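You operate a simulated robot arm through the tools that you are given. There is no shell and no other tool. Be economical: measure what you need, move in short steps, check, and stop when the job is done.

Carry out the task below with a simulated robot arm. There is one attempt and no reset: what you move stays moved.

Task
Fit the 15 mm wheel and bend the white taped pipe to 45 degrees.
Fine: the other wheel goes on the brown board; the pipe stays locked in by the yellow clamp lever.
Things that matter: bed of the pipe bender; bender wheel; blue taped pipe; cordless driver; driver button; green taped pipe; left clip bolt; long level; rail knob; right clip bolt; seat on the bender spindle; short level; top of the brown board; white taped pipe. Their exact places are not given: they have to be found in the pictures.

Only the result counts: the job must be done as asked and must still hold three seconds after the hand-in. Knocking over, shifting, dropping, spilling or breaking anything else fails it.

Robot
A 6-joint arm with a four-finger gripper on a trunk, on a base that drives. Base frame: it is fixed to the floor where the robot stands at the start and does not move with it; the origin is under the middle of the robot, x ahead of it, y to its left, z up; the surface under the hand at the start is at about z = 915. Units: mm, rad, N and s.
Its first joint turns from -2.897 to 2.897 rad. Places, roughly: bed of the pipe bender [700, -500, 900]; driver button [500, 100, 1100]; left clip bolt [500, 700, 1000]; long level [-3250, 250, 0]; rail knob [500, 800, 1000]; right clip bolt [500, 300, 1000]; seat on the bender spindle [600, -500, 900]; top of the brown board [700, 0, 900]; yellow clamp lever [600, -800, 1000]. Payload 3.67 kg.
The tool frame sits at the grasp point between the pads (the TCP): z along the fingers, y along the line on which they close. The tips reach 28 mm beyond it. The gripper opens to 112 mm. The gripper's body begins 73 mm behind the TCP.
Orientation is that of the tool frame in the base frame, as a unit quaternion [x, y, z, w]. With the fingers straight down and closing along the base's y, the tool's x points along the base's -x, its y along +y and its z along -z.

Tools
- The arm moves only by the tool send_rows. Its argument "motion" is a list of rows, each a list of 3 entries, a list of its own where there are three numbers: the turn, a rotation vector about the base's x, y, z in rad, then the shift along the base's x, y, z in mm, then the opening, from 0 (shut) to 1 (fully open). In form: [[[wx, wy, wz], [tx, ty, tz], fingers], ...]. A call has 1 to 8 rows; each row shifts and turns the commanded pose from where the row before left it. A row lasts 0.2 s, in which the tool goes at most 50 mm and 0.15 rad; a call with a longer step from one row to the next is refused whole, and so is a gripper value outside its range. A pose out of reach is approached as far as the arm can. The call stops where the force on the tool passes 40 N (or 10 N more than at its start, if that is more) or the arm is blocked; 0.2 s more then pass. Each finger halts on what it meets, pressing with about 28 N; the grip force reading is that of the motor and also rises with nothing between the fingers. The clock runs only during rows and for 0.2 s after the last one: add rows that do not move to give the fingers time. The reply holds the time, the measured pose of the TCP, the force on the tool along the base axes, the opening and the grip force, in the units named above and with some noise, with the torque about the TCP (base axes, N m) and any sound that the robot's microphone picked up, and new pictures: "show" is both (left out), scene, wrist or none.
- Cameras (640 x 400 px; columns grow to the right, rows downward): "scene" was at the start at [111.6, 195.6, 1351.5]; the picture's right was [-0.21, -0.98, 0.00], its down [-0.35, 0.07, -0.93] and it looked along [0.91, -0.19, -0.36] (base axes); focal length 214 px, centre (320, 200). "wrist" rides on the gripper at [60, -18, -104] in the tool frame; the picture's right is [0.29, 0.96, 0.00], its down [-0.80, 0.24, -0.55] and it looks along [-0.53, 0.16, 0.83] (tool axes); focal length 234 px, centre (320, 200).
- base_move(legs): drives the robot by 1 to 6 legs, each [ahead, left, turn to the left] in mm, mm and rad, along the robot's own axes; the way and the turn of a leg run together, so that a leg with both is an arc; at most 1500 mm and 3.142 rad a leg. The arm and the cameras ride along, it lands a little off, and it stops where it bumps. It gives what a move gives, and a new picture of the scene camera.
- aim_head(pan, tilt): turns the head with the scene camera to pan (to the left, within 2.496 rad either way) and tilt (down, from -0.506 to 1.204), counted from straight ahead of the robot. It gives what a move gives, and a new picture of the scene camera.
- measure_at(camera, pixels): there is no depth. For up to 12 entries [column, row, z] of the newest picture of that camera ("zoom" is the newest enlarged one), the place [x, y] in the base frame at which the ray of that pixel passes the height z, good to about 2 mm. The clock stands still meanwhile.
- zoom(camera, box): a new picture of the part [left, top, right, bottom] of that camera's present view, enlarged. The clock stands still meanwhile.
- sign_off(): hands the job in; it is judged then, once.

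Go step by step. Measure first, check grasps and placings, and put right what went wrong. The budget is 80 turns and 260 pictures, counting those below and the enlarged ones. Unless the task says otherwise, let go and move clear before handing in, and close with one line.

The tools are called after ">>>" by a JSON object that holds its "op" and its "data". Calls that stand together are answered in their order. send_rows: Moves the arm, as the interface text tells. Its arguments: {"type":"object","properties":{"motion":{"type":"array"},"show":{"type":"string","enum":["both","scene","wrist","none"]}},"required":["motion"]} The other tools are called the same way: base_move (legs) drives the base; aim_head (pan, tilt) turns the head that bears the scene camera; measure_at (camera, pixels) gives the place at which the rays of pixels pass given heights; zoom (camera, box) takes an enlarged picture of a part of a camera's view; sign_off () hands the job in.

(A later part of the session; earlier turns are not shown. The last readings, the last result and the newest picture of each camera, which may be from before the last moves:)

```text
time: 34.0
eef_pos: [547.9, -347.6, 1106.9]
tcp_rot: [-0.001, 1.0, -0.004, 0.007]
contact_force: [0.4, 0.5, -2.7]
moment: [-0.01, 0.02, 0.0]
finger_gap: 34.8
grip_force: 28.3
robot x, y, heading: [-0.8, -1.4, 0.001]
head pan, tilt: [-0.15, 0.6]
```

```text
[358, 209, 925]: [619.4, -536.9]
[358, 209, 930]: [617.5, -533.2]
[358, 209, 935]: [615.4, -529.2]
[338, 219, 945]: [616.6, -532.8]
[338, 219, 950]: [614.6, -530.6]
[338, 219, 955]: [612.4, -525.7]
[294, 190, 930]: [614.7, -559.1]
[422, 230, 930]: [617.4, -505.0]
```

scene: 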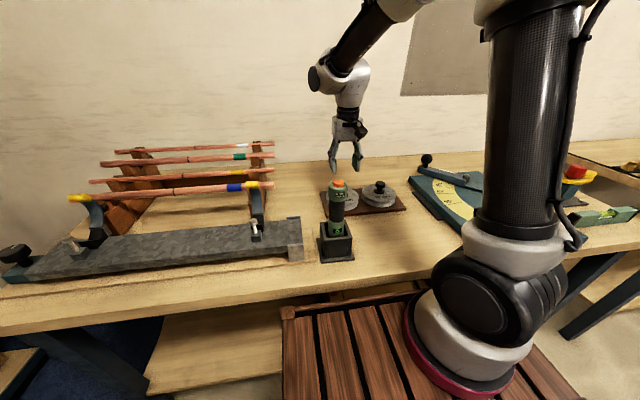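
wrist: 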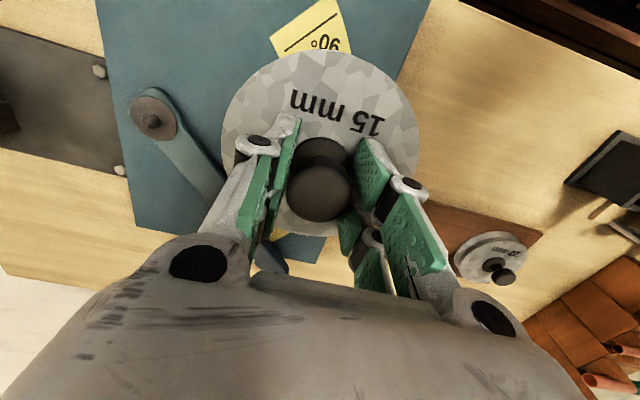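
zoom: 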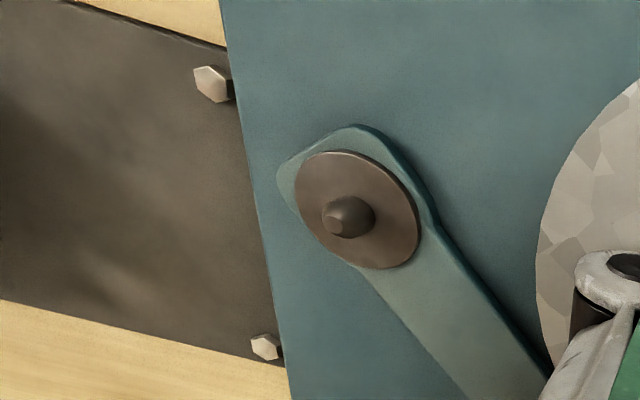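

Seat disc and conical pin are visible at wrist (151,120). The mechanical reference is where the 22 mm wheel came off (TCP 624,-538.5), so I'll bring the 15 mm wheel, held the same way, back to that spot.

>>> {"op": "send_rows", "data": {"motion": [[[0, 0, 0], [15, -38, 0], 0], [[0, 0, 0], [15, -38, 0], 0], [[0, 0, 0], [15, -38, 0], 0], [[0, 0, 0], [15, -38, 0], 0], [[0, 0, 0], [16, -38.5, 0], 0], [[0, 0, 0], [0, 0, -30], 0], [[0, 0, 0], [0, 0, -30], 0], [[0, 0, 0], [0, 0, 0], 0]], "show": "wrist"}}

>>> {"op": "aim_head", "data": {"pan": -0.55, "tilt": 0.45}}

```text
time: 35.9
eef_pos: [625.6, -538.0, 1047.1]
tcp_rot: [-0.001, 1.0, -0.005, 0.007]
contact_force: [0.4, -0.2, -3.8]
moment: [-0.01, 0.0, -0.01]
finger_gap: 34.4
grip_force: 27.9
robot x, y, heading: [-1.7, -0.3, -0.006]
head pan, tilt: [-0.15, 0.6]
```

wrist: 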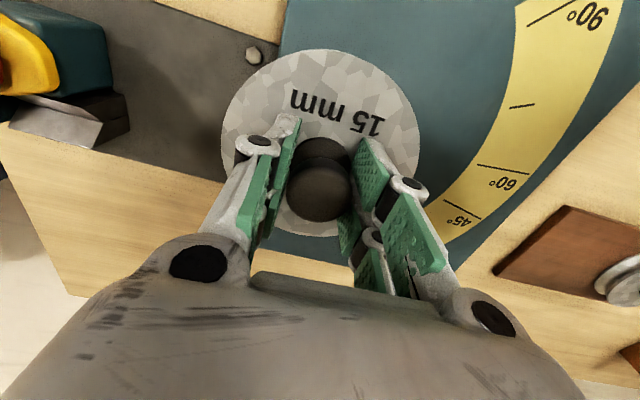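

```text
time: 36.7
eef_pos: [624.7, -536.0, 1048.0]
tcp_rot: [0.0, 1.0, -0.005, 0.007]
contact_force: [0.8, -0.4, -3.2]
moment: [0.0, -0.02, 0.02]
finger_gap: 34.6
grip_force: 28.1
robot x, y, heading: [-1.6, 2.7, 0.0]
head pan, tilt: [-0.55, 0.45]
```

scene: 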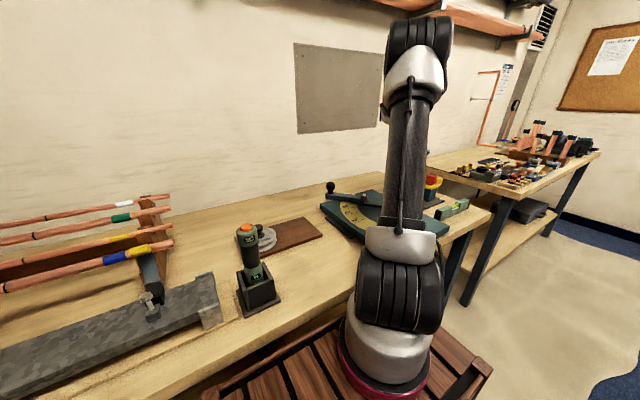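

Scene view is blocked by the arm, so I'll lower by feel: down to just above the pin, then small steps.

>>> {"op": "send_rows", "data": {"motion": [[[0, 0, 0], [-1, -1, -20], 0], [[0, 0, 0], [0, 0, -15], 0], [[0, 0, 0], [0, 0, -6], 0], [[0, 0, 0], [0, 0, -4], 0], [[0, 0, 0], [0, 0, -4], 0], [[0, 0, 0], [0, 0, -3], 0], [[0, 0, 0], [0, 0, -3], 0]], "show": "wrist"}}

```text
time: 38.3
eef_pos: [622.7, -538.5, 991.4]
tcp_rot: [-0.001, 1.0, -0.004, 0.006]
contact_force: [-1.2, 4.2, -6.6]
moment: [0.22, 0.06, 0.0]
finger_gap: 34.6
grip_force: 27.7
robot x, y, heading: [-3.2, -4.0, -0.001]
head pan, tilt: [-0.55, 0.45]
```

wrist: 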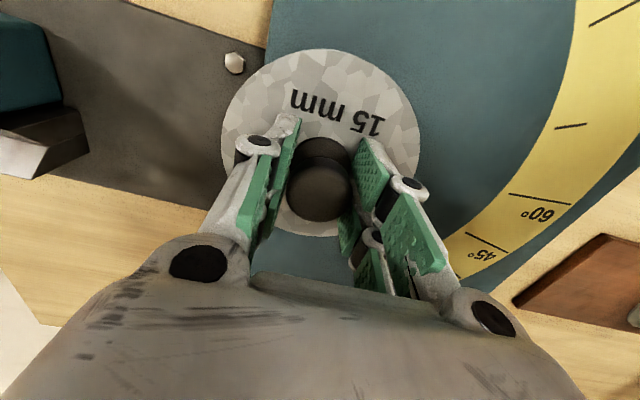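

There's a small side force (+4 N in y), so the pin is engaged slightly to the +y side. I'll nudge by +1 and continue down.

>>> {"op": "send_rows", "data": {"motion": [[[0, 0, 0], [0, 1, -2], 0], [[0, 0, 0], [0, 0, -2], 0], [[0, 0, 0], [0, 0, -2], 0], [[0, 0, 0], [0, 0, -2], 0], [[0, 0, 0], [0, 0, -2], 0], [[0, 0, 0], [0, 0, -2], 0]], "show": "wrist"}}

```text
time: 39.7
eef_pos: [622.9, -537.9, 982.7]
tcp_rot: [-0.001, 1.0, -0.006, 0.008]
contact_force: [-3.9, 3.6, 17.9]
moment: [0.12, 0.19, 0.01]
finger_gap: 34.7
grip_force: 28.3
robot x, y, heading: [3.0, -1.5, -0.004]
head pan, tilt: [-0.55, 0.45]
```

wrist: 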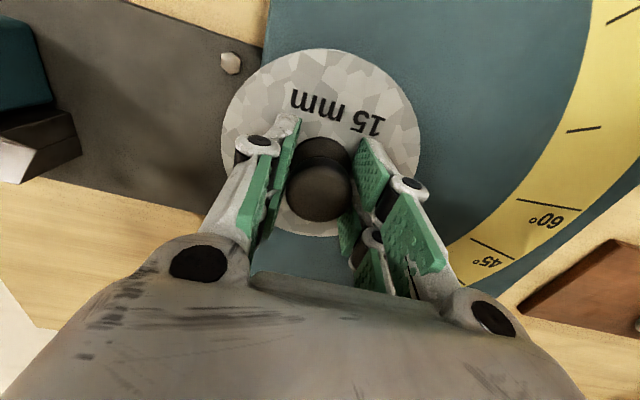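

The wheel is on its seat at TCP z 982.7 (expected about 982), with 18 N upward. Releasing and rising.

>>> {"op": "send_rows", "data": {"motion": [[[0, 0, 0], [0, 0, 1], 0.3], [[0, 0, 0], [0, 0, 0], 0.55], [[0, 0, 0], [0, 0, 0], 0.55], [[0, 0, 0], [0, 0, 20], 0.55], [[0, 0, 0], [0, 0, 40], 0.55], [[0, 0, 0], [0, 0, 40], 0.55], [[0, 0, 0], [-30, 0, 40], 0.55], [[0, 0, 0], [-30, 0, 0], 0.55]], "show": "wrist"}}

>>> {"op": "zoom", "data": {"camera": "wrist", "box": [0, 0, 400, 250]}}

```text
time: 41.5
eef_pos: [563.2, -537.3, 1120.1]
tcp_rot: [-0.001, 1.0, -0.004, 0.006]
contact_force: [0.8, 0.5, 0.1]
moment: [0.01, 0.04, -0.03]
finger_gap: 61.8
grip_force: 0.0
robot x, y, heading: [-2.7, -2.3, -0.004]
head pan, tilt: [-0.55, 0.45]
```

wrist: 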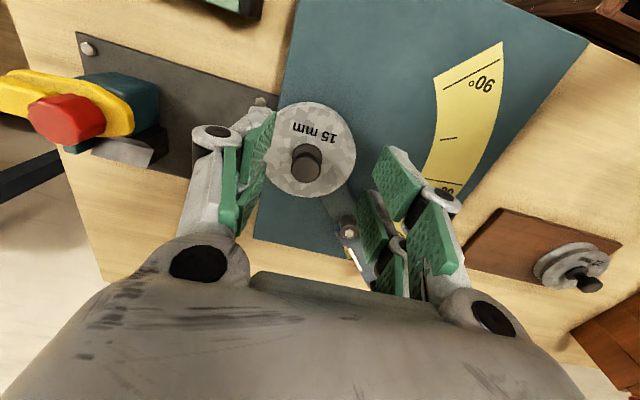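

```text
1.60 times, centred on (200, 125) of wrist
```

zoom: 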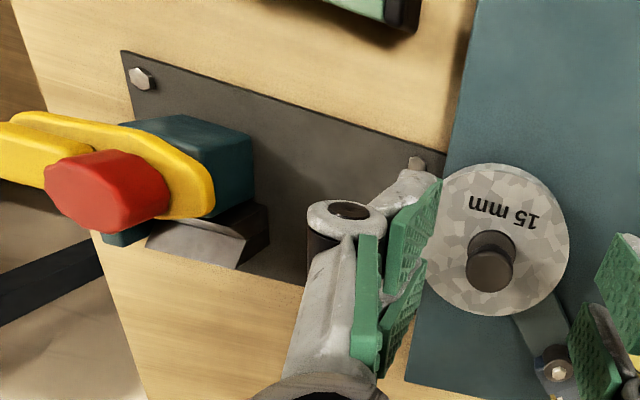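

The wheel looks seated. Now a closer look at the clamp so I know where the pipe goes.

>>> {"op": "send_rows", "data": {"motion": [[[0, 0, 0], [-10, -45, 0], 0.55], [[0, 0, 0], [-10, -45, 0], 0.55], [[0, 0, 0], [-10, -45, 0], 0.55], [[0, 0, 0], [-10, -45, 0], 0.55], [[0, 0, 0], [0, 0, 0], 0.55]], "show": "wrist"}}

>>> {"op": "zoom", "data": {"camera": "wrist", "box": [180, 20, 440, 220]}}

```text
time: 42.7
eef_pos: [523.2, -717.1, 1120.7]
tcp_rot: [0.0, 1.0, -0.004, 0.007]
contact_force: [0.8, 0.5, -0.7]
moment: [0.02, 0.01, 0.01]
finger_gap: 61.7
grip_force: 0.0
robot x, y, heading: [1.0, 1.1, -0.003]
head pan, tilt: [-0.55, 0.45]
```

wrist: 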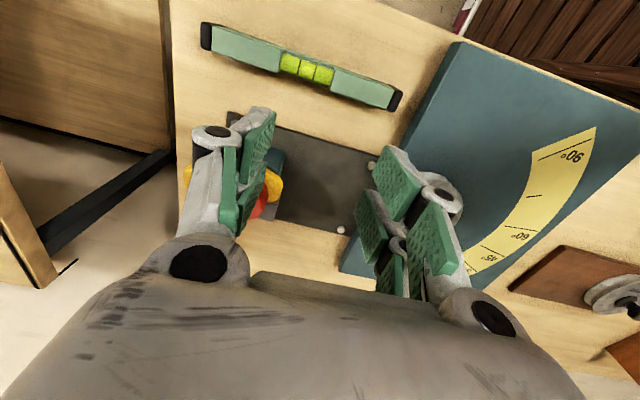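

```text
2.00 times, centred on (310, 120) of wrist
```

zoom: 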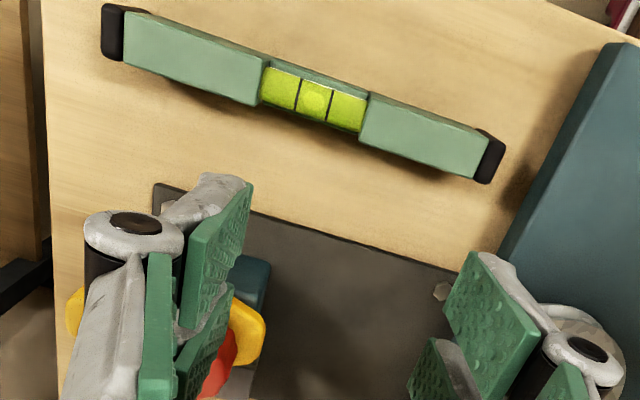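

>>> {"op": "send_rows", "data": {"motion": [[[0, 0, 0], [20, -35, 0], 1], [[0, 0, 0], [20, -35, 0], 1], [[0, 0, 0], [10, -10, 0], 1]], "show": "wrist"}}

>>> {"op": "zoom", "data": {"camera": "wrist", "box": [200, 20, 440, 200]}}

```text
time: 43.5
eef_pos: [559.9, -770.8, 1111.2]
tcp_rot: [-0.002, 1.0, -0.005, 0.007]
contact_force: [0.1, 0.4, -0.2]
moment: [-0.01, -0.01, -0.01]
finger_gap: 112.2
grip_force: 0.1
out of reach, approached as far as the arm can: row 2, 3
robot x, y, heading: [-1.0, -0.2, 0.003]
head pan, tilt: [-0.55, 0.45]
```

wrist: 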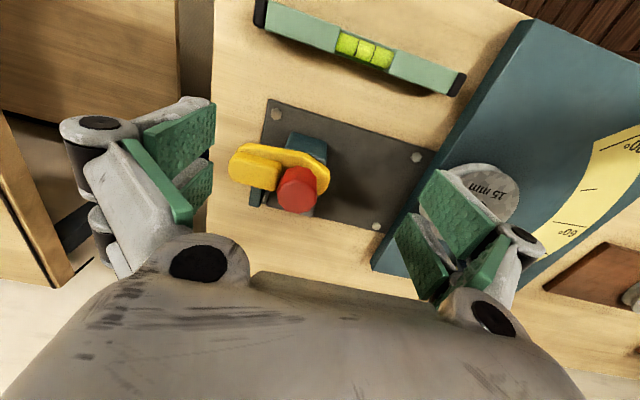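

```text
2.22 times, centred on (320, 110) of wrist
```

zoom: 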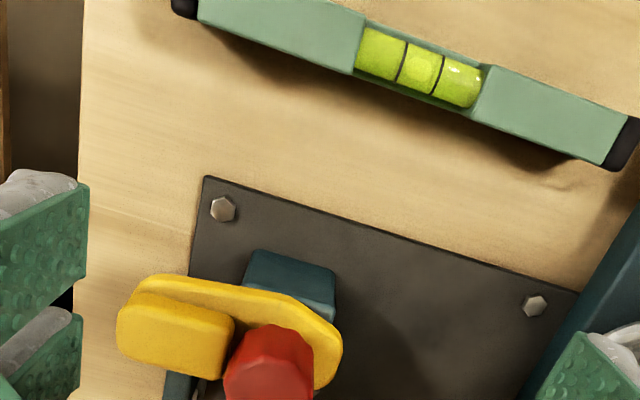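

The clamp (teal block, yellow lever, red knob) is near the reach limit from here. I'll raise the hand, drive right by 300 mm, and look at it with the scene camera.

>>> {"op": "send_rows", "data": {"motion": [[[0, 0, 0], [-20, 40, 40], 1], [[0, 0, 0], [-20, 40, 40], 1], [[0, 0, 0], [-20, 40, 40], 1], [[0, 0, 0], [0, 40, 30], 1]], "show": "none"}}

>>> {"op": "base_move", "data": {"legs": [[0, -300, 0]]}}

>>> {"op": "aim_head", "data": {"pan": -0.7, "tilt": 0.6}}

```text
refused: row 1 steps farther than a row can; nothing moved
```

```text
time: 45.6
eef_pos: [559.9, -1070.4, 1110.1]
tcp_rot: [-0.001, 1.0, -0.004, 0.007]
contact_force: [0.6, 0.5, 0.0]
moment: [-0.01, 0.01, -0.02]
finger_gap: 111.8
grip_force: 0.1
robot x, y, heading: [-0.3, -302.7, 0.003]
head pan, tilt: [-0.55, 0.45]
```

scene: 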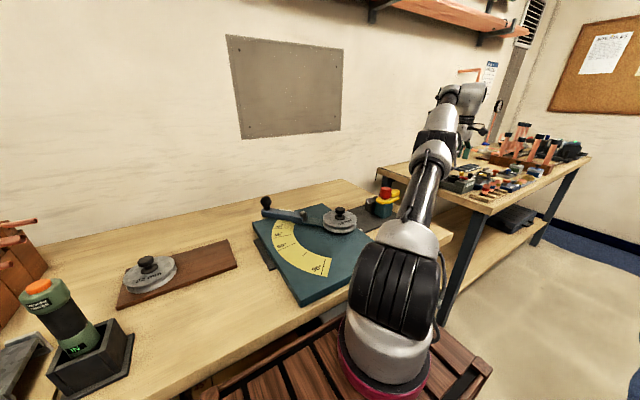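

```text
time: 46.3
eef_pos: [559.6, -1071.4, 1110.7]
tcp_rot: [-0.001, 1.0, -0.005, 0.006]
contact_force: [1.5, 0.5, -0.1]
moment: [-0.01, -0.03, 0.0]
finger_gap: 111.8
grip_force: 0.2
robot x, y, heading: [-2.2, -299.6, 0.003]
head pan, tilt: [-0.7, 0.6]
```

scene: 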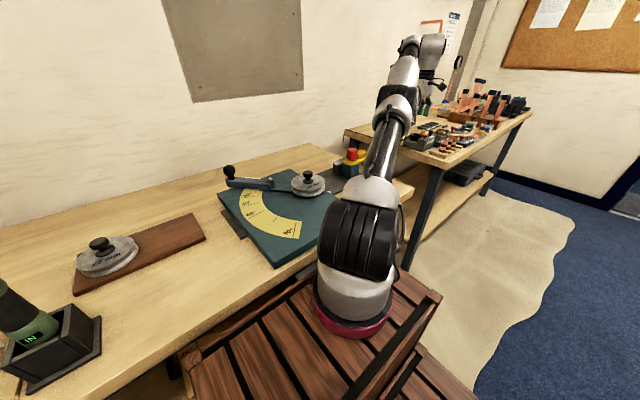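

Good: nothing touched. Zooming on the bender and clamp.

>>> {"op": "zoom", "data": {"camera": "scene", "box": [210, 130, 410, 255]}}

>>> {"op": "zoom", "data": {"camera": "scene", "box": [290, 140, 390, 202]}}

```text
3.20 times, centred on (310, 192) of scene
```

zoom: 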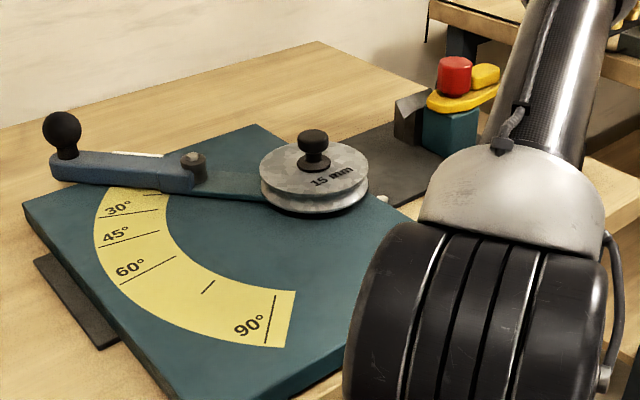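

```text
6.40 times, centred on (340, 171) of scene
```

zoom: 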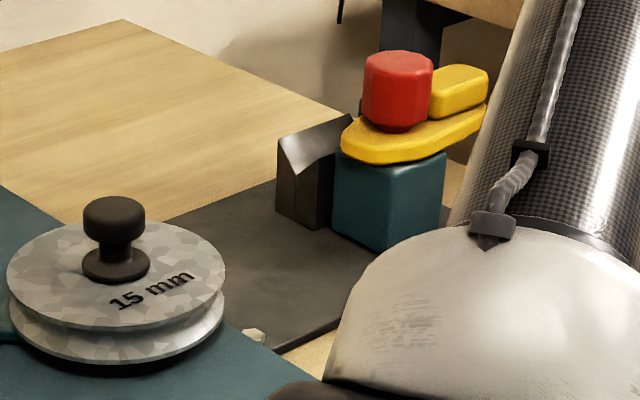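

The V-block sits at the +x side of the teal block with its groove along y; the yellow lever turns about the red-knobbed pivot. The pipe will run along y through the V and past the wheel's +x side. Now I'll go look at the pipe rack: raise the hand and drive left.

>>> {"op": "send_rows", "data": {"motion": [[[0, 0, 0], [0, 20, 40], 1], [[0, 0, 0], [0, 20, 40], 1], [[0, 0, 0], [0, 20, 40], 1], [[0, 0, 0], [0, 20, 40], 1], [[0, 0, 0], [0, 45, 0], 1], [[0, 0, 0], [0, 45, 0], 1], [[0, 0, 0], [0, 45, 0], 1], [[0, 0, 0], [0, 45, 0], 1]], "show": "none"}}

>>> {"op": "aim_head", "data": {"pan": 0.1, "tilt": 0.5}}

>>> {"op": "base_move", "data": {"legs": [[0, 600, 0]]}}

```text
time: 48.1
eef_pos: [558.3, -821.5, 1236.7]
tcp_rot: [-0.001, 1.0, -0.004, 0.007]
contact_force: [-0.2, 0.1, -1.0]
moment: [0.13, 0.04, -0.01]
finger_gap: 112.2
grip_force: 0.1
out of reach, approached as far as the arm can: row 3, 4
robot x, y, heading: [-1.7, -300.7, -0.002]
head pan, tilt: [-0.7, 0.6]
```

```text
time: 49.2
eef_pos: [558.3, -821.9, 1238.0]
tcp_rot: [-0.001, 1.0, -0.005, 0.007]
contact_force: [0.3, -0.2, -0.2]
moment: [0.03, 0.02, 0.02]
finger_gap: 112.0
grip_force: 0.0
robot x, y, heading: [2.7, -298.6, -0.001]
head pan, tilt: [0.099, 0.499]
```

scene: 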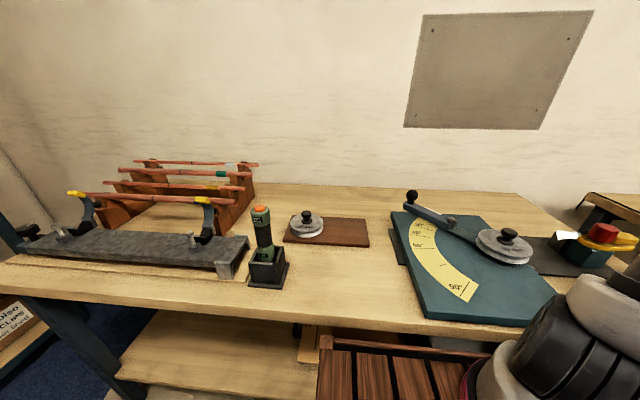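

```text
time: 52.6
eef_pos: [559.1, -226.5, 1237.0]
tcp_rot: [-0.002, 1.0, -0.004, 0.007]
contact_force: [-0.1, -0.3, -0.3]
moment: [0.01, -0.01, 0.0]
finger_gap: 111.8
grip_force: 0.1
robot x, y, heading: [0.4, 296.9, 0.002]
head pan, tilt: [0.099, 0.499]
```

scene: 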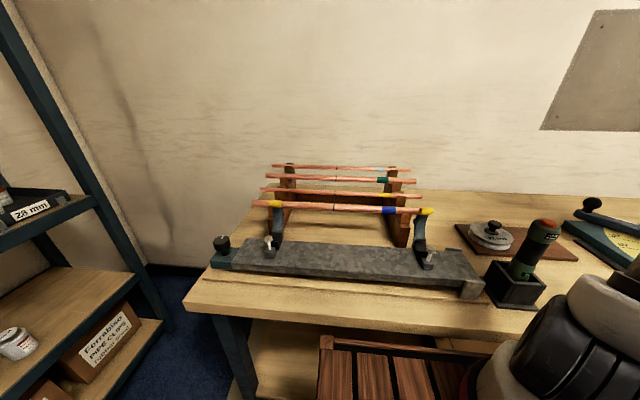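

>>> {"op": "zoom", "data": {"camera": "scene", "box": [230, 140, 460, 284]}}

>>> {"op": "measure_at", "data": {"camera": "scene", "pixels": [[272, 165, 1000], [410, 171, 1000], [272, 165, 1050], [410, 171, 1050], [336, 168, 1050], [285, 167, 1050], [408, 172, 1050]]}}

```text
2.78 times, centred on (345, 212) of scene
```

zoom: 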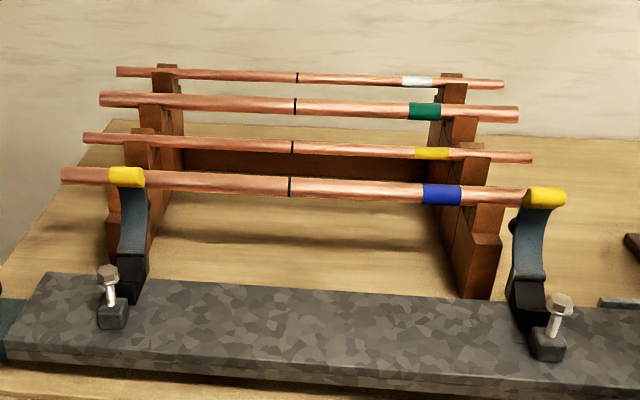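

```text
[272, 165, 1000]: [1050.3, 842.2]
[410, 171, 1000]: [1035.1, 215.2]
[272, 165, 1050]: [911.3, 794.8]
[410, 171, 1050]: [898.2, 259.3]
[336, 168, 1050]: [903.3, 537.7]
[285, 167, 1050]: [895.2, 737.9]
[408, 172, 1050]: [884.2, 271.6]
```

The white pipe is the farthest, a thin (15 mm) one, with a black mark in the middle. I'll bring the hand over the rack to triangulate its height.

>>> {"op": "send_rows", "data": {"motion": [[[0, 0, 0], [0, 45, 8], 1], [[0, 0, 0], [0, 45, 8], 1], [[0, 0, 0], [0, 45, 8], 1], [[0, 0, 0], [0, 45, 8], 1], [[0, 0, 0], [0, 45, 8], 1], [[0, 0, 0], [0, 45, 8], 1], [[0, 0, 0], [0, 45, 8], 1], [[0, 0, 0], [0, 45, 8], 1]], "show": "none"}}

>>> {"op": "send_rows", "data": {"motion": [[[0, 0, 0], [5, 45, 0], 1], [[0, 0, 0], [5, 45, 0], 1], [[0, 0, 0], [5, 45, 0], 1], [[0, 0, 0], [5, 45, 0], 1], [[0, 0, 0], [5, 45, 0], 1], [[0, 0, 0], [5, 45, 0], 1], [[0, 0, 0], [5, 45, 0], 1], [[0, 0, 0], [5, 25, 0], 1]], "show": "wrist"}}

```text
time: 54.4
eef_pos: [557.5, 134.9, 1301.9]
tcp_rot: [-0.001, 1.0, -0.004, 0.007]
contact_force: [0.5, 0.0, 0.6]
moment: [-0.02, 0.02, 0.03]
finger_gap: 112.1
grip_force: 0.0
robot x, y, heading: [-5.0, 296.3, 0.001]
head pan, tilt: [0.099, 0.499]
```

```text
time: 56.2
eef_pos: [600.2, 474.9, 1303.1]
tcp_rot: [-0.001, 1.0, -0.004, 0.008]
contact_force: [-0.5, -0.3, -0.1]
moment: [0.08, -0.03, 0.02]
finger_gap: 112.0
grip_force: 0.1
robot x, y, heading: [-0.7, 297.9, 0.003]
head pan, tilt: [0.099, 0.499]
```

wrist: 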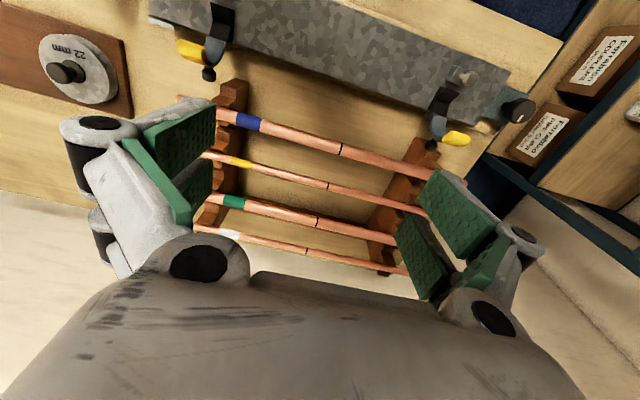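

>>> {"op": "measure_at", "data": {"camera": "wrist", "pixels": [[306, 250, 1000], [306, 250, 1050], [306, 250, 1080], [228, 234, 1050], [409, 272, 1050], [193, 227, 1050], [316, 221, 1030], [236, 200, 1030]]}}

>>> {"op": "measure_at", "data": {"camera": "scene", "pixels": [[336.5, 168, 1000], [336.5, 168, 1050], [336.5, 168, 1080], [336, 178, 1000], [336, 178, 1030], [336, 178, 1050]]}}

>>> {"op": "zoom", "data": {"camera": "wrist", "box": [180, 150, 440, 300]}}

```text
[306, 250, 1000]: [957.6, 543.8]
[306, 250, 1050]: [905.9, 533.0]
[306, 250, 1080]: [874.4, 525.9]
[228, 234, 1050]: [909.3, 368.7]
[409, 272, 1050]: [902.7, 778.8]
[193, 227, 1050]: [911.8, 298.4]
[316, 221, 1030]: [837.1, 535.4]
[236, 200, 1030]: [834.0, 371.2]
```

```text
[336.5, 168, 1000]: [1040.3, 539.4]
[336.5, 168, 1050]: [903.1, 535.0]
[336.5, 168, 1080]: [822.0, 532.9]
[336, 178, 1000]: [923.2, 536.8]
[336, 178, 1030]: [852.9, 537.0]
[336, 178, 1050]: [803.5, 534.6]
```

```text
2.46 times, centred on (310, 225) of wrist
```

zoom: 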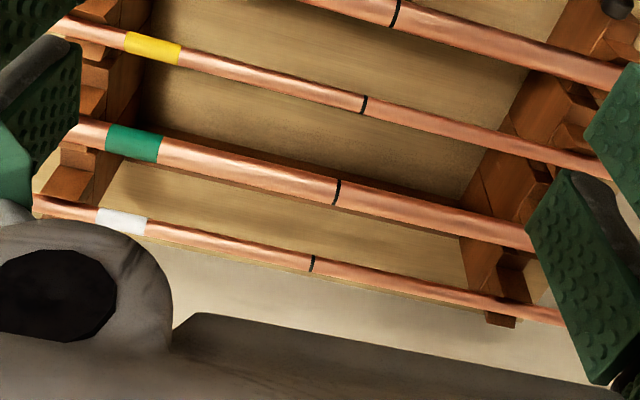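

The white pipe axis is at about (905, y, 1050), the black mark at y≈534, ends at about 259 and 795. A pure translation puts the mark at the wheel and the taped end in the clamp. I'll turn the hand -90° so the fingers close along x.

>>> {"op": "send_rows", "data": {"motion": [[[0, 0, -0.143], [10, 0, 0], 0.7], [[0, 0, -0.143], [10, 0, 0], 0.6], [[0, 0, -0.143], [10, 0, 0], 0.6], [[0, 0, -0.143], [10, 0, 0], 0.6], [[0, 0, -0.143], [10, 0, 0], 0.6], [[0, 0, -0.143], [10, 0, 0], 0.6], [[0, 0, -0.143], [10, 0, 0], 0.6], [[0, 0, -0.143], [10, 0, 0], 0.6]], "show": "none"}}

>>> {"op": "send_rows", "data": {"motion": [[[0, 0, -0.143], [30, 0, -20], 0.6], [[0, 0, -0.143], [30, 0, -20], 0.6], [[0, 0, -0.143], [30, 0, -20], 0.6], [[0, 0, 0], [30, -10, -20], 0.6], [[0, 0, 0], [30, 0, -20], 0.6], [[0, 0, 0], [0, 0, 0], 0.6]], "show": "both"}}

```text
time: 58.0
eef_pos: [679.5, 476.2, 1302.3]
tcp_rot: [0.54, 0.841, -0.007, 0.004]
contact_force: [0.0, -0.4, 0.0]
moment: [-0.01, 0.01, 0.0]
finger_gap: 67.2
grip_force: 0.1
robot x, y, heading: [0.8, 296.9, 0.003]
head pan, tilt: [0.099, 0.499]
```

```text
time: 59.4
eef_pos: [829.5, 464.9, 1200.5]
tcp_rot: [0.707, 0.708, -0.008, 0.002]
contact_force: [-0.5, -0.5, 0.0]
moment: [0.01, 0.01, 0.01]
finger_gap: 67.3
grip_force: 0.0
robot x, y, heading: [-1.3, 296.4, 0.002]
head pan, tilt: [0.099, 0.499]
```

scene: 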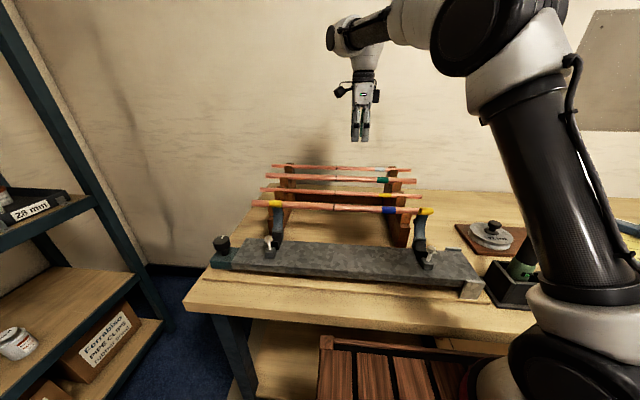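
wrist: 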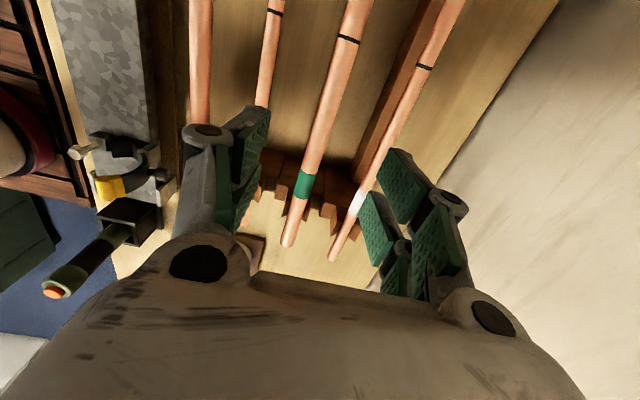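

Reachable, and the white pipe is at (370,165) in the wrist view. I'll measure it again at z 1050.

>>> {"op": "measure_at", "data": {"camera": "wrist", "pixels": [[424, 67, 1050], [355, 205, 1050], [333, 260, 1050], [348, 38, 1040], [303, 185, 1040], [375, 165, 1050], [375, 165, 1040]]}}

```text
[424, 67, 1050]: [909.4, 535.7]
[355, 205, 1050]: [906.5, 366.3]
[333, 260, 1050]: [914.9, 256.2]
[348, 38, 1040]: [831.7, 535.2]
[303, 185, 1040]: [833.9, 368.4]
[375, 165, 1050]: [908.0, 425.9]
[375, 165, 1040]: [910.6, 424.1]
```

>>> {"op": "send_rows", "data": {"motion": [[[0, 0, 0], [40, -8, 0], 0.55], [[0, 0, 0], [38, 0, 0], 0.55], [[0, 0, 0], [0, 0, -40], 0.55], [[0, 0, 0], [0, 0, -30], 0.55], [[0, 0, 0], [0, 0, -15], 0.55], [[0, 0, 0], [0, 0, 0], 0.55]], "show": "both"}}

>>> {"op": "zoom", "data": {"camera": "scene", "box": [260, 100, 440, 220]}}

```text
time: 60.8
eef_pos: [906.6, 457.4, 1116.2]
tcp_rot: [0.707, 0.708, -0.007, 0.002]
contact_force: [-0.8, 0.2, 0.3]
moment: [0.02, 0.01, 0.0]
finger_gap: 61.9
grip_force: 0.1
robot x, y, heading: [1.1, 299.1, 0.001]
head pan, tilt: [0.099, 0.499]
```

scene: 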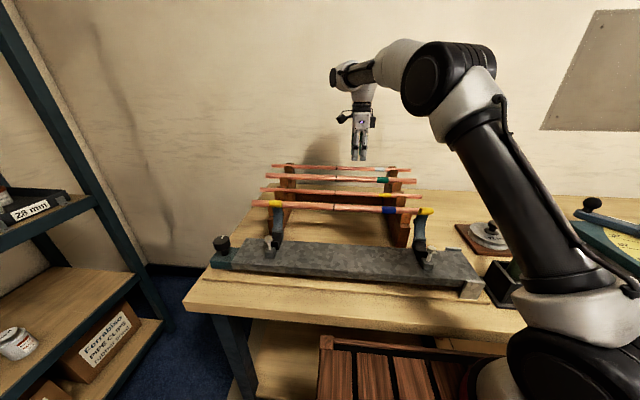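
wrist: 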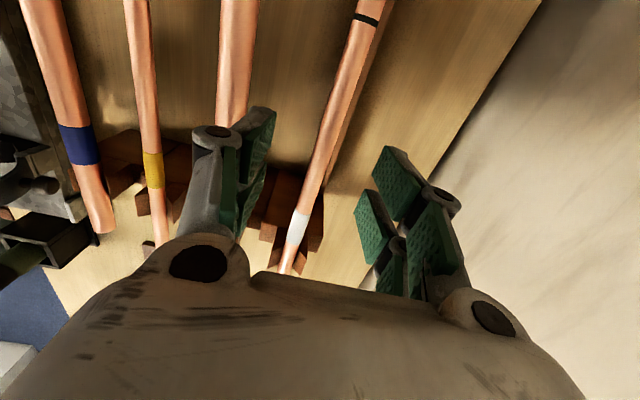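

```text
3.33 times, centred on (350, 160) of scene
```

zoom: 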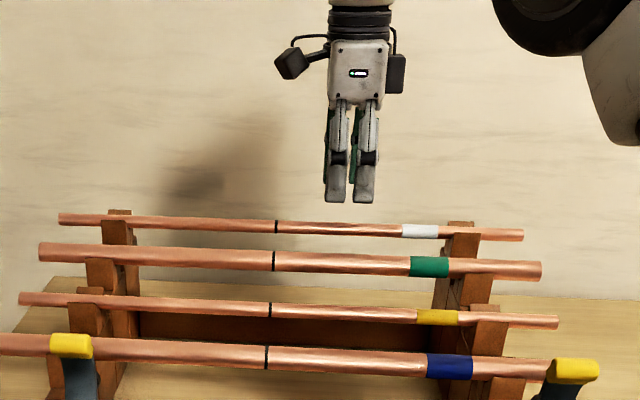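

>>> {"op": "measure_at", "data": {"camera": "wrist", "pixels": [[327, 138, 1048], [327, 138, 1052], [365, 20, 1048], [297, 228, 1048]]}}

```text
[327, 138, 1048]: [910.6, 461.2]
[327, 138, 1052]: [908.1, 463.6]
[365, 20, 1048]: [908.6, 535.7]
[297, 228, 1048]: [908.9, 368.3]
```

Pipe axis at x≈909. Descending to z 1064 and closing.

>>> {"op": "send_rows", "data": {"motion": [[[0, 0, 0], [2, 0, -25], 0.55], [[0, 0, 0], [0, 0, -20], 0.55], [[0, 0, 0], [0, 0, -7], 0.55], [[0, 0, 0], [0, 0, 0], 0.55], [[0, 0, 0], [0, 0, 0], 0.25], [[0, 0, 0], [0, 0, 0], 0], [[0, 0, 0], [0, 0, 0], 0]], "show": "both"}}

>>> {"op": "zoom", "data": {"camera": "scene", "box": [260, 100, 440, 220]}}

```text
time: 62.4
eef_pos: [908.9, 457.5, 1065.1]
tcp_rot: [0.707, 0.707, -0.007, 0.002]
contact_force: [9.3, 2.0, 3.8]
moment: [0.21, -0.17, -0.36]
finger_gap: 13.9
grip_force: 28.4
robot x, y, heading: [-1.8, 297.1, 0.001]
head pan, tilt: [0.099, 0.499]
```

scene: 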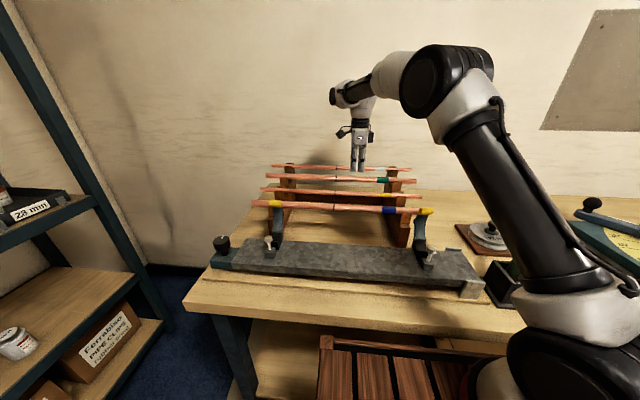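
wrist: 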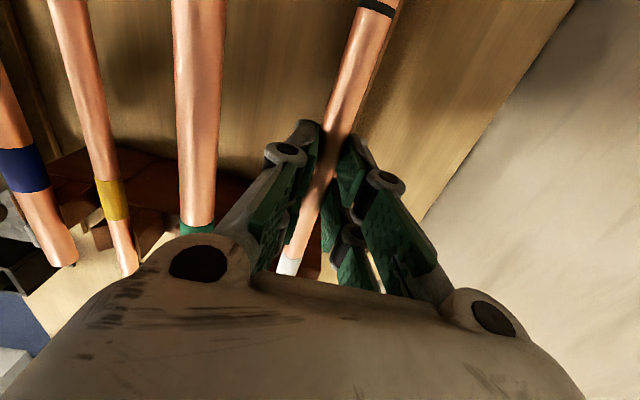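

```text
3.33 times, centred on (350, 160) of scene
```

zoom: 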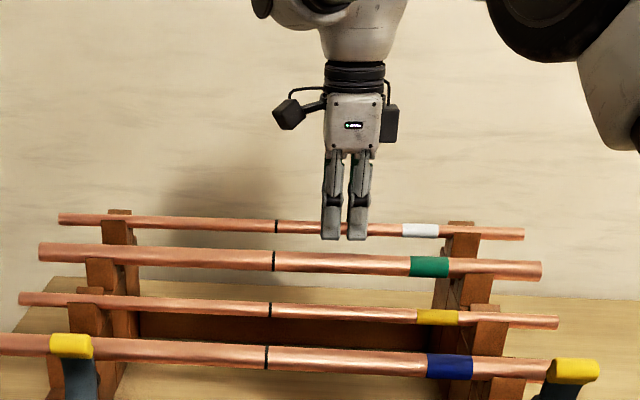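

Gripped at gap 13.9. Lifting slowly.

>>> {"op": "send_rows", "data": {"motion": [[[0, 0, 0], [0, 0, 4], 0], [[0, 0, 0], [0, 0, 8], 0], [[0, 0, 0], [0, 0, 12], 0], [[0, 0, 0], [0, 0, 16], 0], [[0, 0, 0], [0, 0, 20], 0], [[0, 0, 0], [0, 0, 20], 0]], "show": "both"}}

>>> {"op": "zoom", "data": {"camera": "scene", "box": [260, 80, 440, 200]}}

```text
time: 63.8
eef_pos: [909.5, 456.8, 1144.7]
tcp_rot: [0.706, 0.708, -0.009, 0.002]
contact_force: [0.1, 0.9, -1.2]
moment: [-0.09, 0.04, 0.03]
finger_gap: 13.9
grip_force: 28.3
robot x, y, heading: [-0.4, 294.5, -0.001]
head pan, tilt: [0.099, 0.499]
```

scene: 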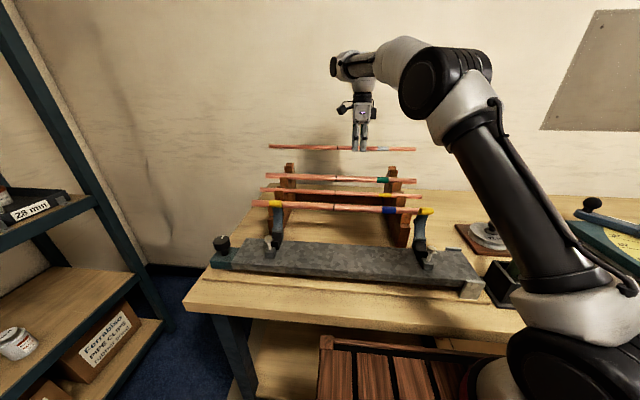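
wrist: 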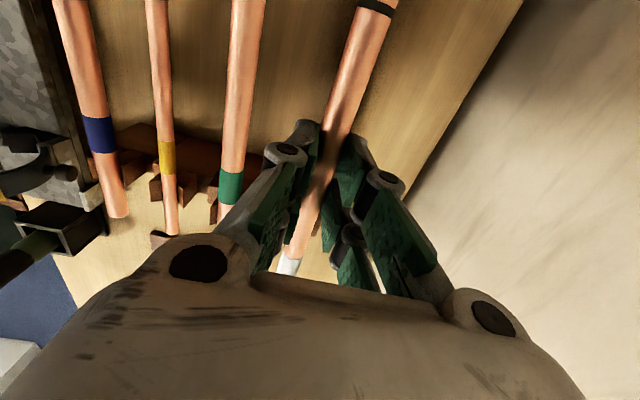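

```text
3.33 times, centred on (350, 140) of scene
```

zoom: 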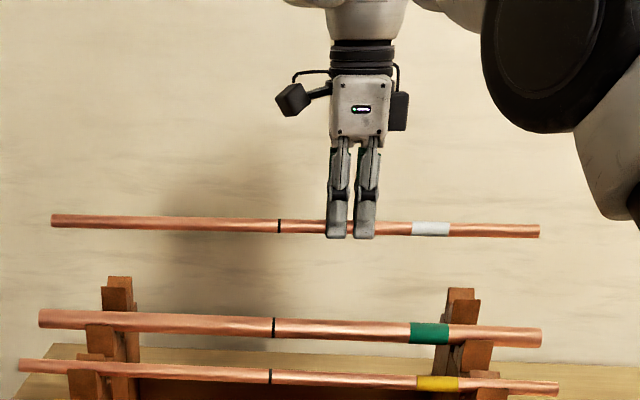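

The pipe is level and held (1.2 N). I'll pull it back to x≈700, raise a bit, then drive right 600 mm.

>>> {"op": "send_rows", "data": {"motion": [[[0, 0, 0], [-20, 0, 20], 0], [[0, 0, 0], [-30, 0, 20], 0], [[0, 0, 0], [-40, 0, 5], 0], [[0, 0, 0], [-40, 0, 0], 0], [[0, 0, 0], [-40, 0, 0], 0], [[0, 0, 0], [-35, 0, 0], 0], [[0, 0, 0], [0, 0, 0], 0]], "show": "none"}}

>>> {"op": "base_move", "data": {"legs": [[0, -600, 0]]}}

>>> {"op": "aim_head", "data": {"pan": -0.4, "tilt": 0.5}}

```text
time: 65.4
eef_pos: [704.0, 456.5, 1189.9]
tcp_rot: [0.706, 0.708, -0.008, 0.002]
contact_force: [0.1, -1.2, -1.2]
moment: [-0.09, 0.01, -0.01]
finger_gap: 14.1
grip_force: 27.2
robot x, y, heading: [0.1, 294.6, 0.005]
head pan, tilt: [0.099, 0.499]
```

```text
time: 68.8
eef_pos: [703.2, -149.1, 1189.8]
tcp_rot: [0.707, 0.707, -0.008, 0.002]
contact_force: [-1.3, 0.5, -1.7]
moment: [-0.1, 0.02, 0.04]
finger_gap: 13.9
grip_force: 27.9
robot x, y, heading: [-1.1, -303.0, -0.0]
head pan, tilt: [0.099, 0.499]
```

scene: 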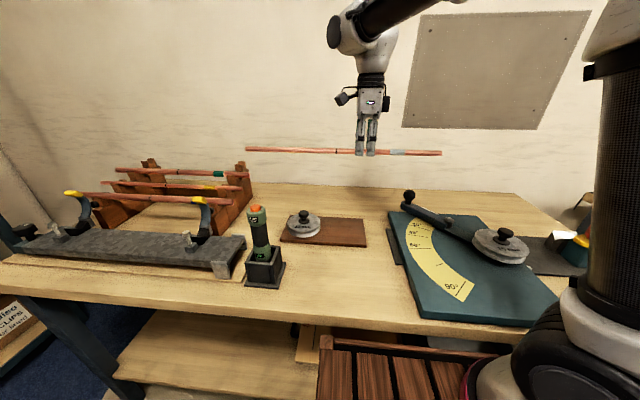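

```text
time: 69.7
eef_pos: [703.0, -150.4, 1190.6]
tcp_rot: [0.707, 0.707, -0.007, 0.002]
contact_force: [0.1, 0.6, -2.3]
moment: [-0.09, 0.01, -0.03]
finger_gap: 14.0
grip_force: 27.2
robot x, y, heading: [0.5, -307.7, -0.003]
head pan, tilt: [-0.4, 0.499]
```

scene: 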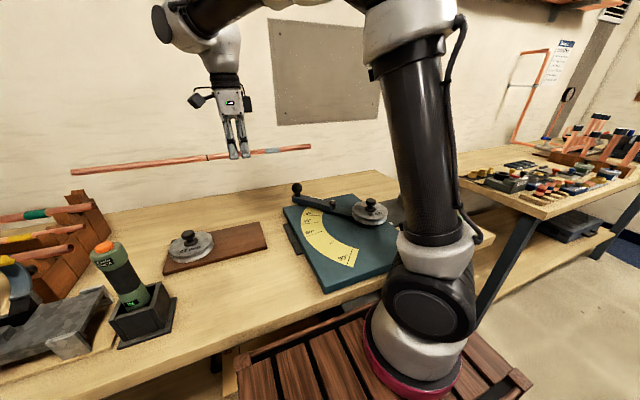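

Pipe still held. Moving the hand toward the bender, stopping above with the wrist camera looking at the clamp.

>>> {"op": "send_rows", "data": {"motion": [[[0, 0, 0], [0, -40, 0], 0], [[0, 0, 0], [0, -45, 0], 0], [[0, 0, 0], [0, -45, 0], 0], [[0, 0, 0], [0, -45, 0], 0], [[0, 0, 0], [0, -45, 0], 0], [[0, 0, 0], [0, -45, 0], 0], [[0, 0, 0], [0, -45, 0], 0], [[0, 0, 0], [0, -30, 0], 0]], "show": "none"}}

>>> {"op": "send_rows", "data": {"motion": [[[0, 0, 0], [0, -40, 0], 0], [[0, 0, 0], [0, -30, 0], 0], [[0, 0, 0], [0, 0, 0], 0]], "show": "both"}}

>>> {"op": "zoom", "data": {"camera": "wrist", "box": [200, 0, 480, 200]}}

```text
time: 71.5
eef_pos: [702.3, -490.5, 1189.5]
tcp_rot: [0.707, 0.707, -0.008, 0.002]
contact_force: [-0.3, 0.3, -0.8]
moment: [-0.13, -0.03, 0.04]
finger_gap: 14.0
grip_force: 27.9
robot x, y, heading: [-0.3, -311.0, -0.001]
head pan, tilt: [-0.4, 0.499]
```

```text
time: 72.3
eef_pos: [702.7, -560.6, 1189.9]
tcp_rot: [0.707, 0.707, -0.008, 0.002]
contact_force: [0.9, 0.6, -2.0]
moment: [-0.07, -0.01, -0.03]
finger_gap: 14.0
grip_force: 27.7
robot x, y, heading: [-0.8, -309.3, -0.002]
head pan, tilt: [-0.4, 0.499]
```

scene: 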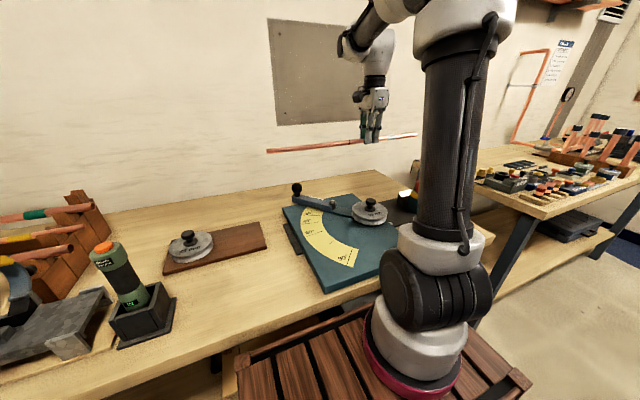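
wrist: 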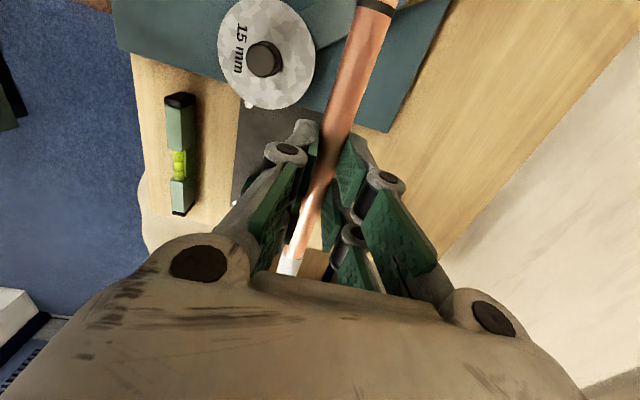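

```text
2.00 times, centred on (340, 100) of wrist
```

zoom: 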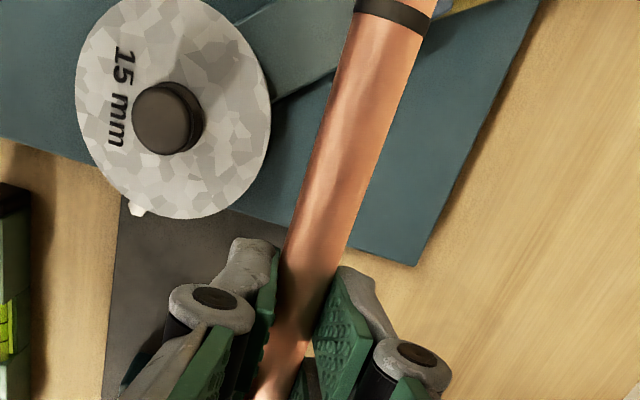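

>>> {"op": "aim_head", "data": {"pan": -0.75, "tilt": 0.6}}

>>> {"op": "zoom", "data": {"camera": "scene", "box": [250, 130, 410, 230]}}

```text
time: 73.1
eef_pos: [703.2, -560.4, 1189.4]
tcp_rot: [0.707, 0.707, -0.008, 0.002]
contact_force: [0.2, 0.3, -1.1]
moment: [-0.12, 0.03, 0.01]
finger_gap: 14.0
grip_force: 28.1
robot x, y, heading: [-1.7, -309.4, -0.002]
head pan, tilt: [-0.75, 0.6]
```

scene: 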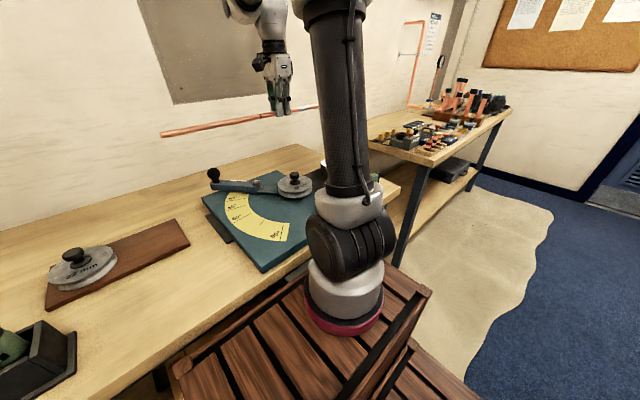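

```text
4.00 times, centred on (330, 180) of scene
```

zoom: 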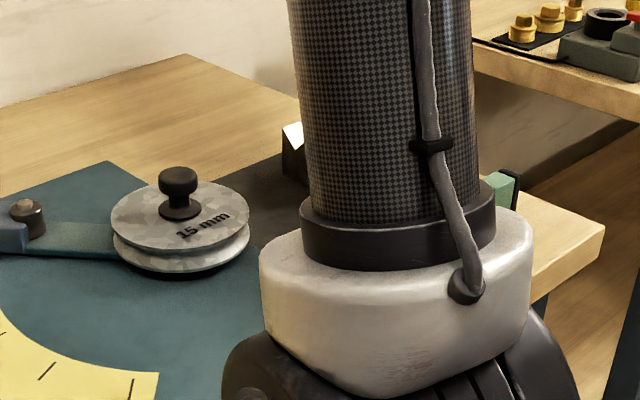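

The trunk hides the clamp from here. I'll move the hand back left and drive right 300 mm, so the scene camera sees the clamp past the trunk.

>>> {"op": "send_rows", "data": {"motion": [[[0, 0, 0], [0, 40, 0], 0], [[0, 0, 0], [0, 45, 0], 0], [[0, 0, 0], [0, 45, 0], 0], [[0, 0, 0], [0, 45, 0], 0], [[0, 0, 0], [0, 45, 0], 0], [[0, 0, 0], [0, 30, 0], 0]], "show": "none"}}

>>> {"op": "base_move", "data": {"legs": [[0, -300, 0]]}}

>>> {"op": "aim_head", "data": {"pan": -0.35, "tilt": 0.6}}

>>> {"op": "zoom", "data": {"camera": "scene", "box": [240, 100, 500, 262]}}

```text
time: 74.5
eef_pos: [703.4, -310.2, 1190.0]
tcp_rot: [0.708, 0.707, -0.008, 0.002]
contact_force: [-0.5, -0.5, -2.1]
moment: [-0.08, -0.03, 0.01]
finger_gap: 14.1
grip_force: 28.0
robot x, y, heading: [3.0, -307.8, -0.002]
head pan, tilt: [-0.75, 0.6]
```

```text
time: 76.6
eef_pos: [702.0, -610.9, 1190.8]
tcp_rot: [0.707, 0.707, -0.008, 0.001]
contact_force: [-0.6, 0.1, -2.1]
moment: [-0.11, 0.0, 0.01]
finger_gap: 14.2
grip_force: 28.0
robot x, y, heading: [0.0, -612.2, -0.004]
head pan, tilt: [-0.75, 0.6]
```

scene: 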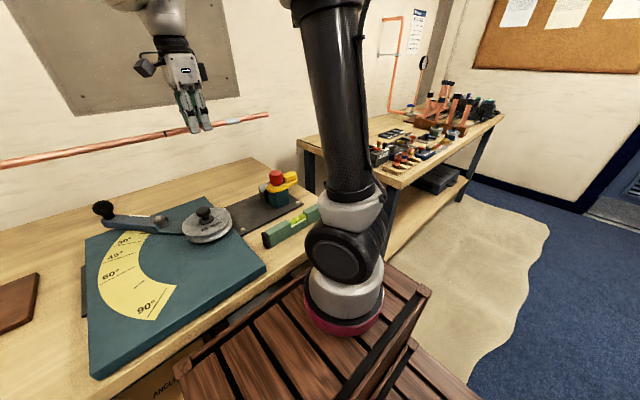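

```text
time: 77.5
eef_pos: [702.1, -611.2, 1191.0]
tcp_rot: [0.707, 0.707, -0.008, 0.001]
contact_force: [0.3, 0.8, -1.1]
moment: [-0.09, 0.0, 0.02]
finger_gap: 14.1
grip_force: 28.0
robot x, y, heading: [0.2, -613.8, -0.001]
head pan, tilt: [-0.351, 0.6]
```

scene: 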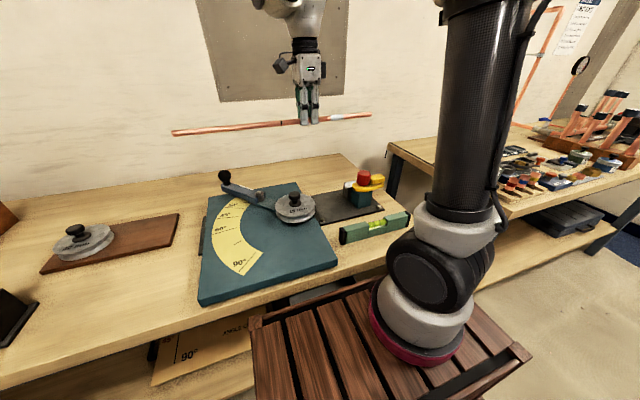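

```text
2.46 times, centred on (370, 181) of scene
```

zoom: 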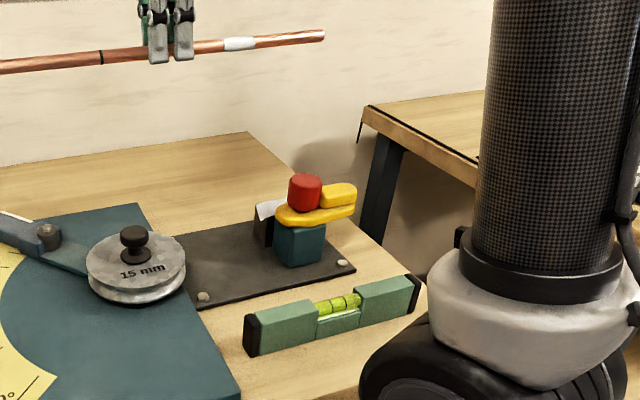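

Now the whole bender is visible. Enlarging the clamp and lever.

>>> {"op": "zoom", "data": {"camera": "scene", "box": [328, 160, 398, 204]}}

>>> {"op": "measure_at", "data": {"camera": "zoom", "pixels": [[320, 200, 940], [200, 200, 940]]}}

>>> {"op": "zoom", "data": {"camera": "scene", "box": [210, 160, 330, 235]}}

```text
9.09 times, centred on (363, 182) of scene
```

zoom: 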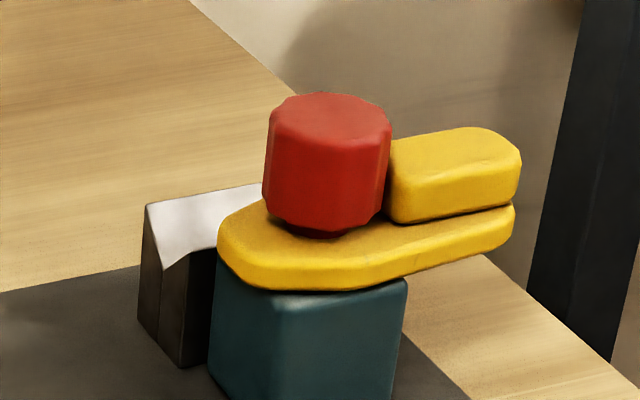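

```text
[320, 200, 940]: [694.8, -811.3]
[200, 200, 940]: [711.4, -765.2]
```

```text
5.33 times, centred on (270, 198) of scene
```

zoom: 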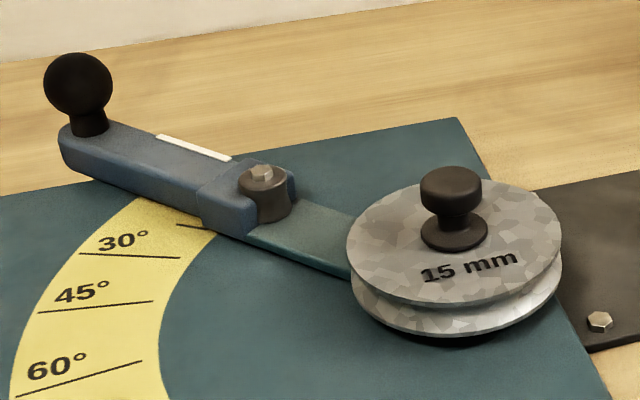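

>>> {"op": "measure_at", "data": {"camera": "scene", "pixels": [[345.7, 189.5, 920], [345.7, 189.5, 930], [345.7, 189.5, 940], [344.0, 182.6, 940], [344.0, 182.6, 950], [351.8, 187, 940], [351.8, 187, 950], [343, 195.4, 895], [343, 195.4, 900], [347.9, 200.4, 895], [347.9, 200.4, 900]]}}

>>> {"op": "measure_at", "data": {"camera": "zoom", "pixels": [[452, 180, 981], [452, 240, 950], [455, 335, 930], [262, 172, 955], [262, 205, 945], [265, 220, 930], [80, 80, 1000], [600, 320, 900], [585, 343, 895], [230, 155, 945], [160, 137, 945]]}}

```text
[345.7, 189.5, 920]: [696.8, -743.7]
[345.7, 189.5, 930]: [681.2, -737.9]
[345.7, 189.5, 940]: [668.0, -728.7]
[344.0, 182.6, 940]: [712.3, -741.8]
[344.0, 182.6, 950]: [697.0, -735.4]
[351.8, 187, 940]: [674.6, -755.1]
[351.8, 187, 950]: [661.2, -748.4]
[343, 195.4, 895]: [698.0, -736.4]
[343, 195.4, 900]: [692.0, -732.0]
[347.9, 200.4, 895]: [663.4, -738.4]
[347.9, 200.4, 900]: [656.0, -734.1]
```

```text
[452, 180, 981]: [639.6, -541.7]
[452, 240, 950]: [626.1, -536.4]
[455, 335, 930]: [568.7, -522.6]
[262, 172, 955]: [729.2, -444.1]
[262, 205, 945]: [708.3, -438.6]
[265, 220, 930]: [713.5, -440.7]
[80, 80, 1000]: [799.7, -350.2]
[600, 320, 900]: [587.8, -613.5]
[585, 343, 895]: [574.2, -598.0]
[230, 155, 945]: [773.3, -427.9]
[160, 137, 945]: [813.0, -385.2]
```

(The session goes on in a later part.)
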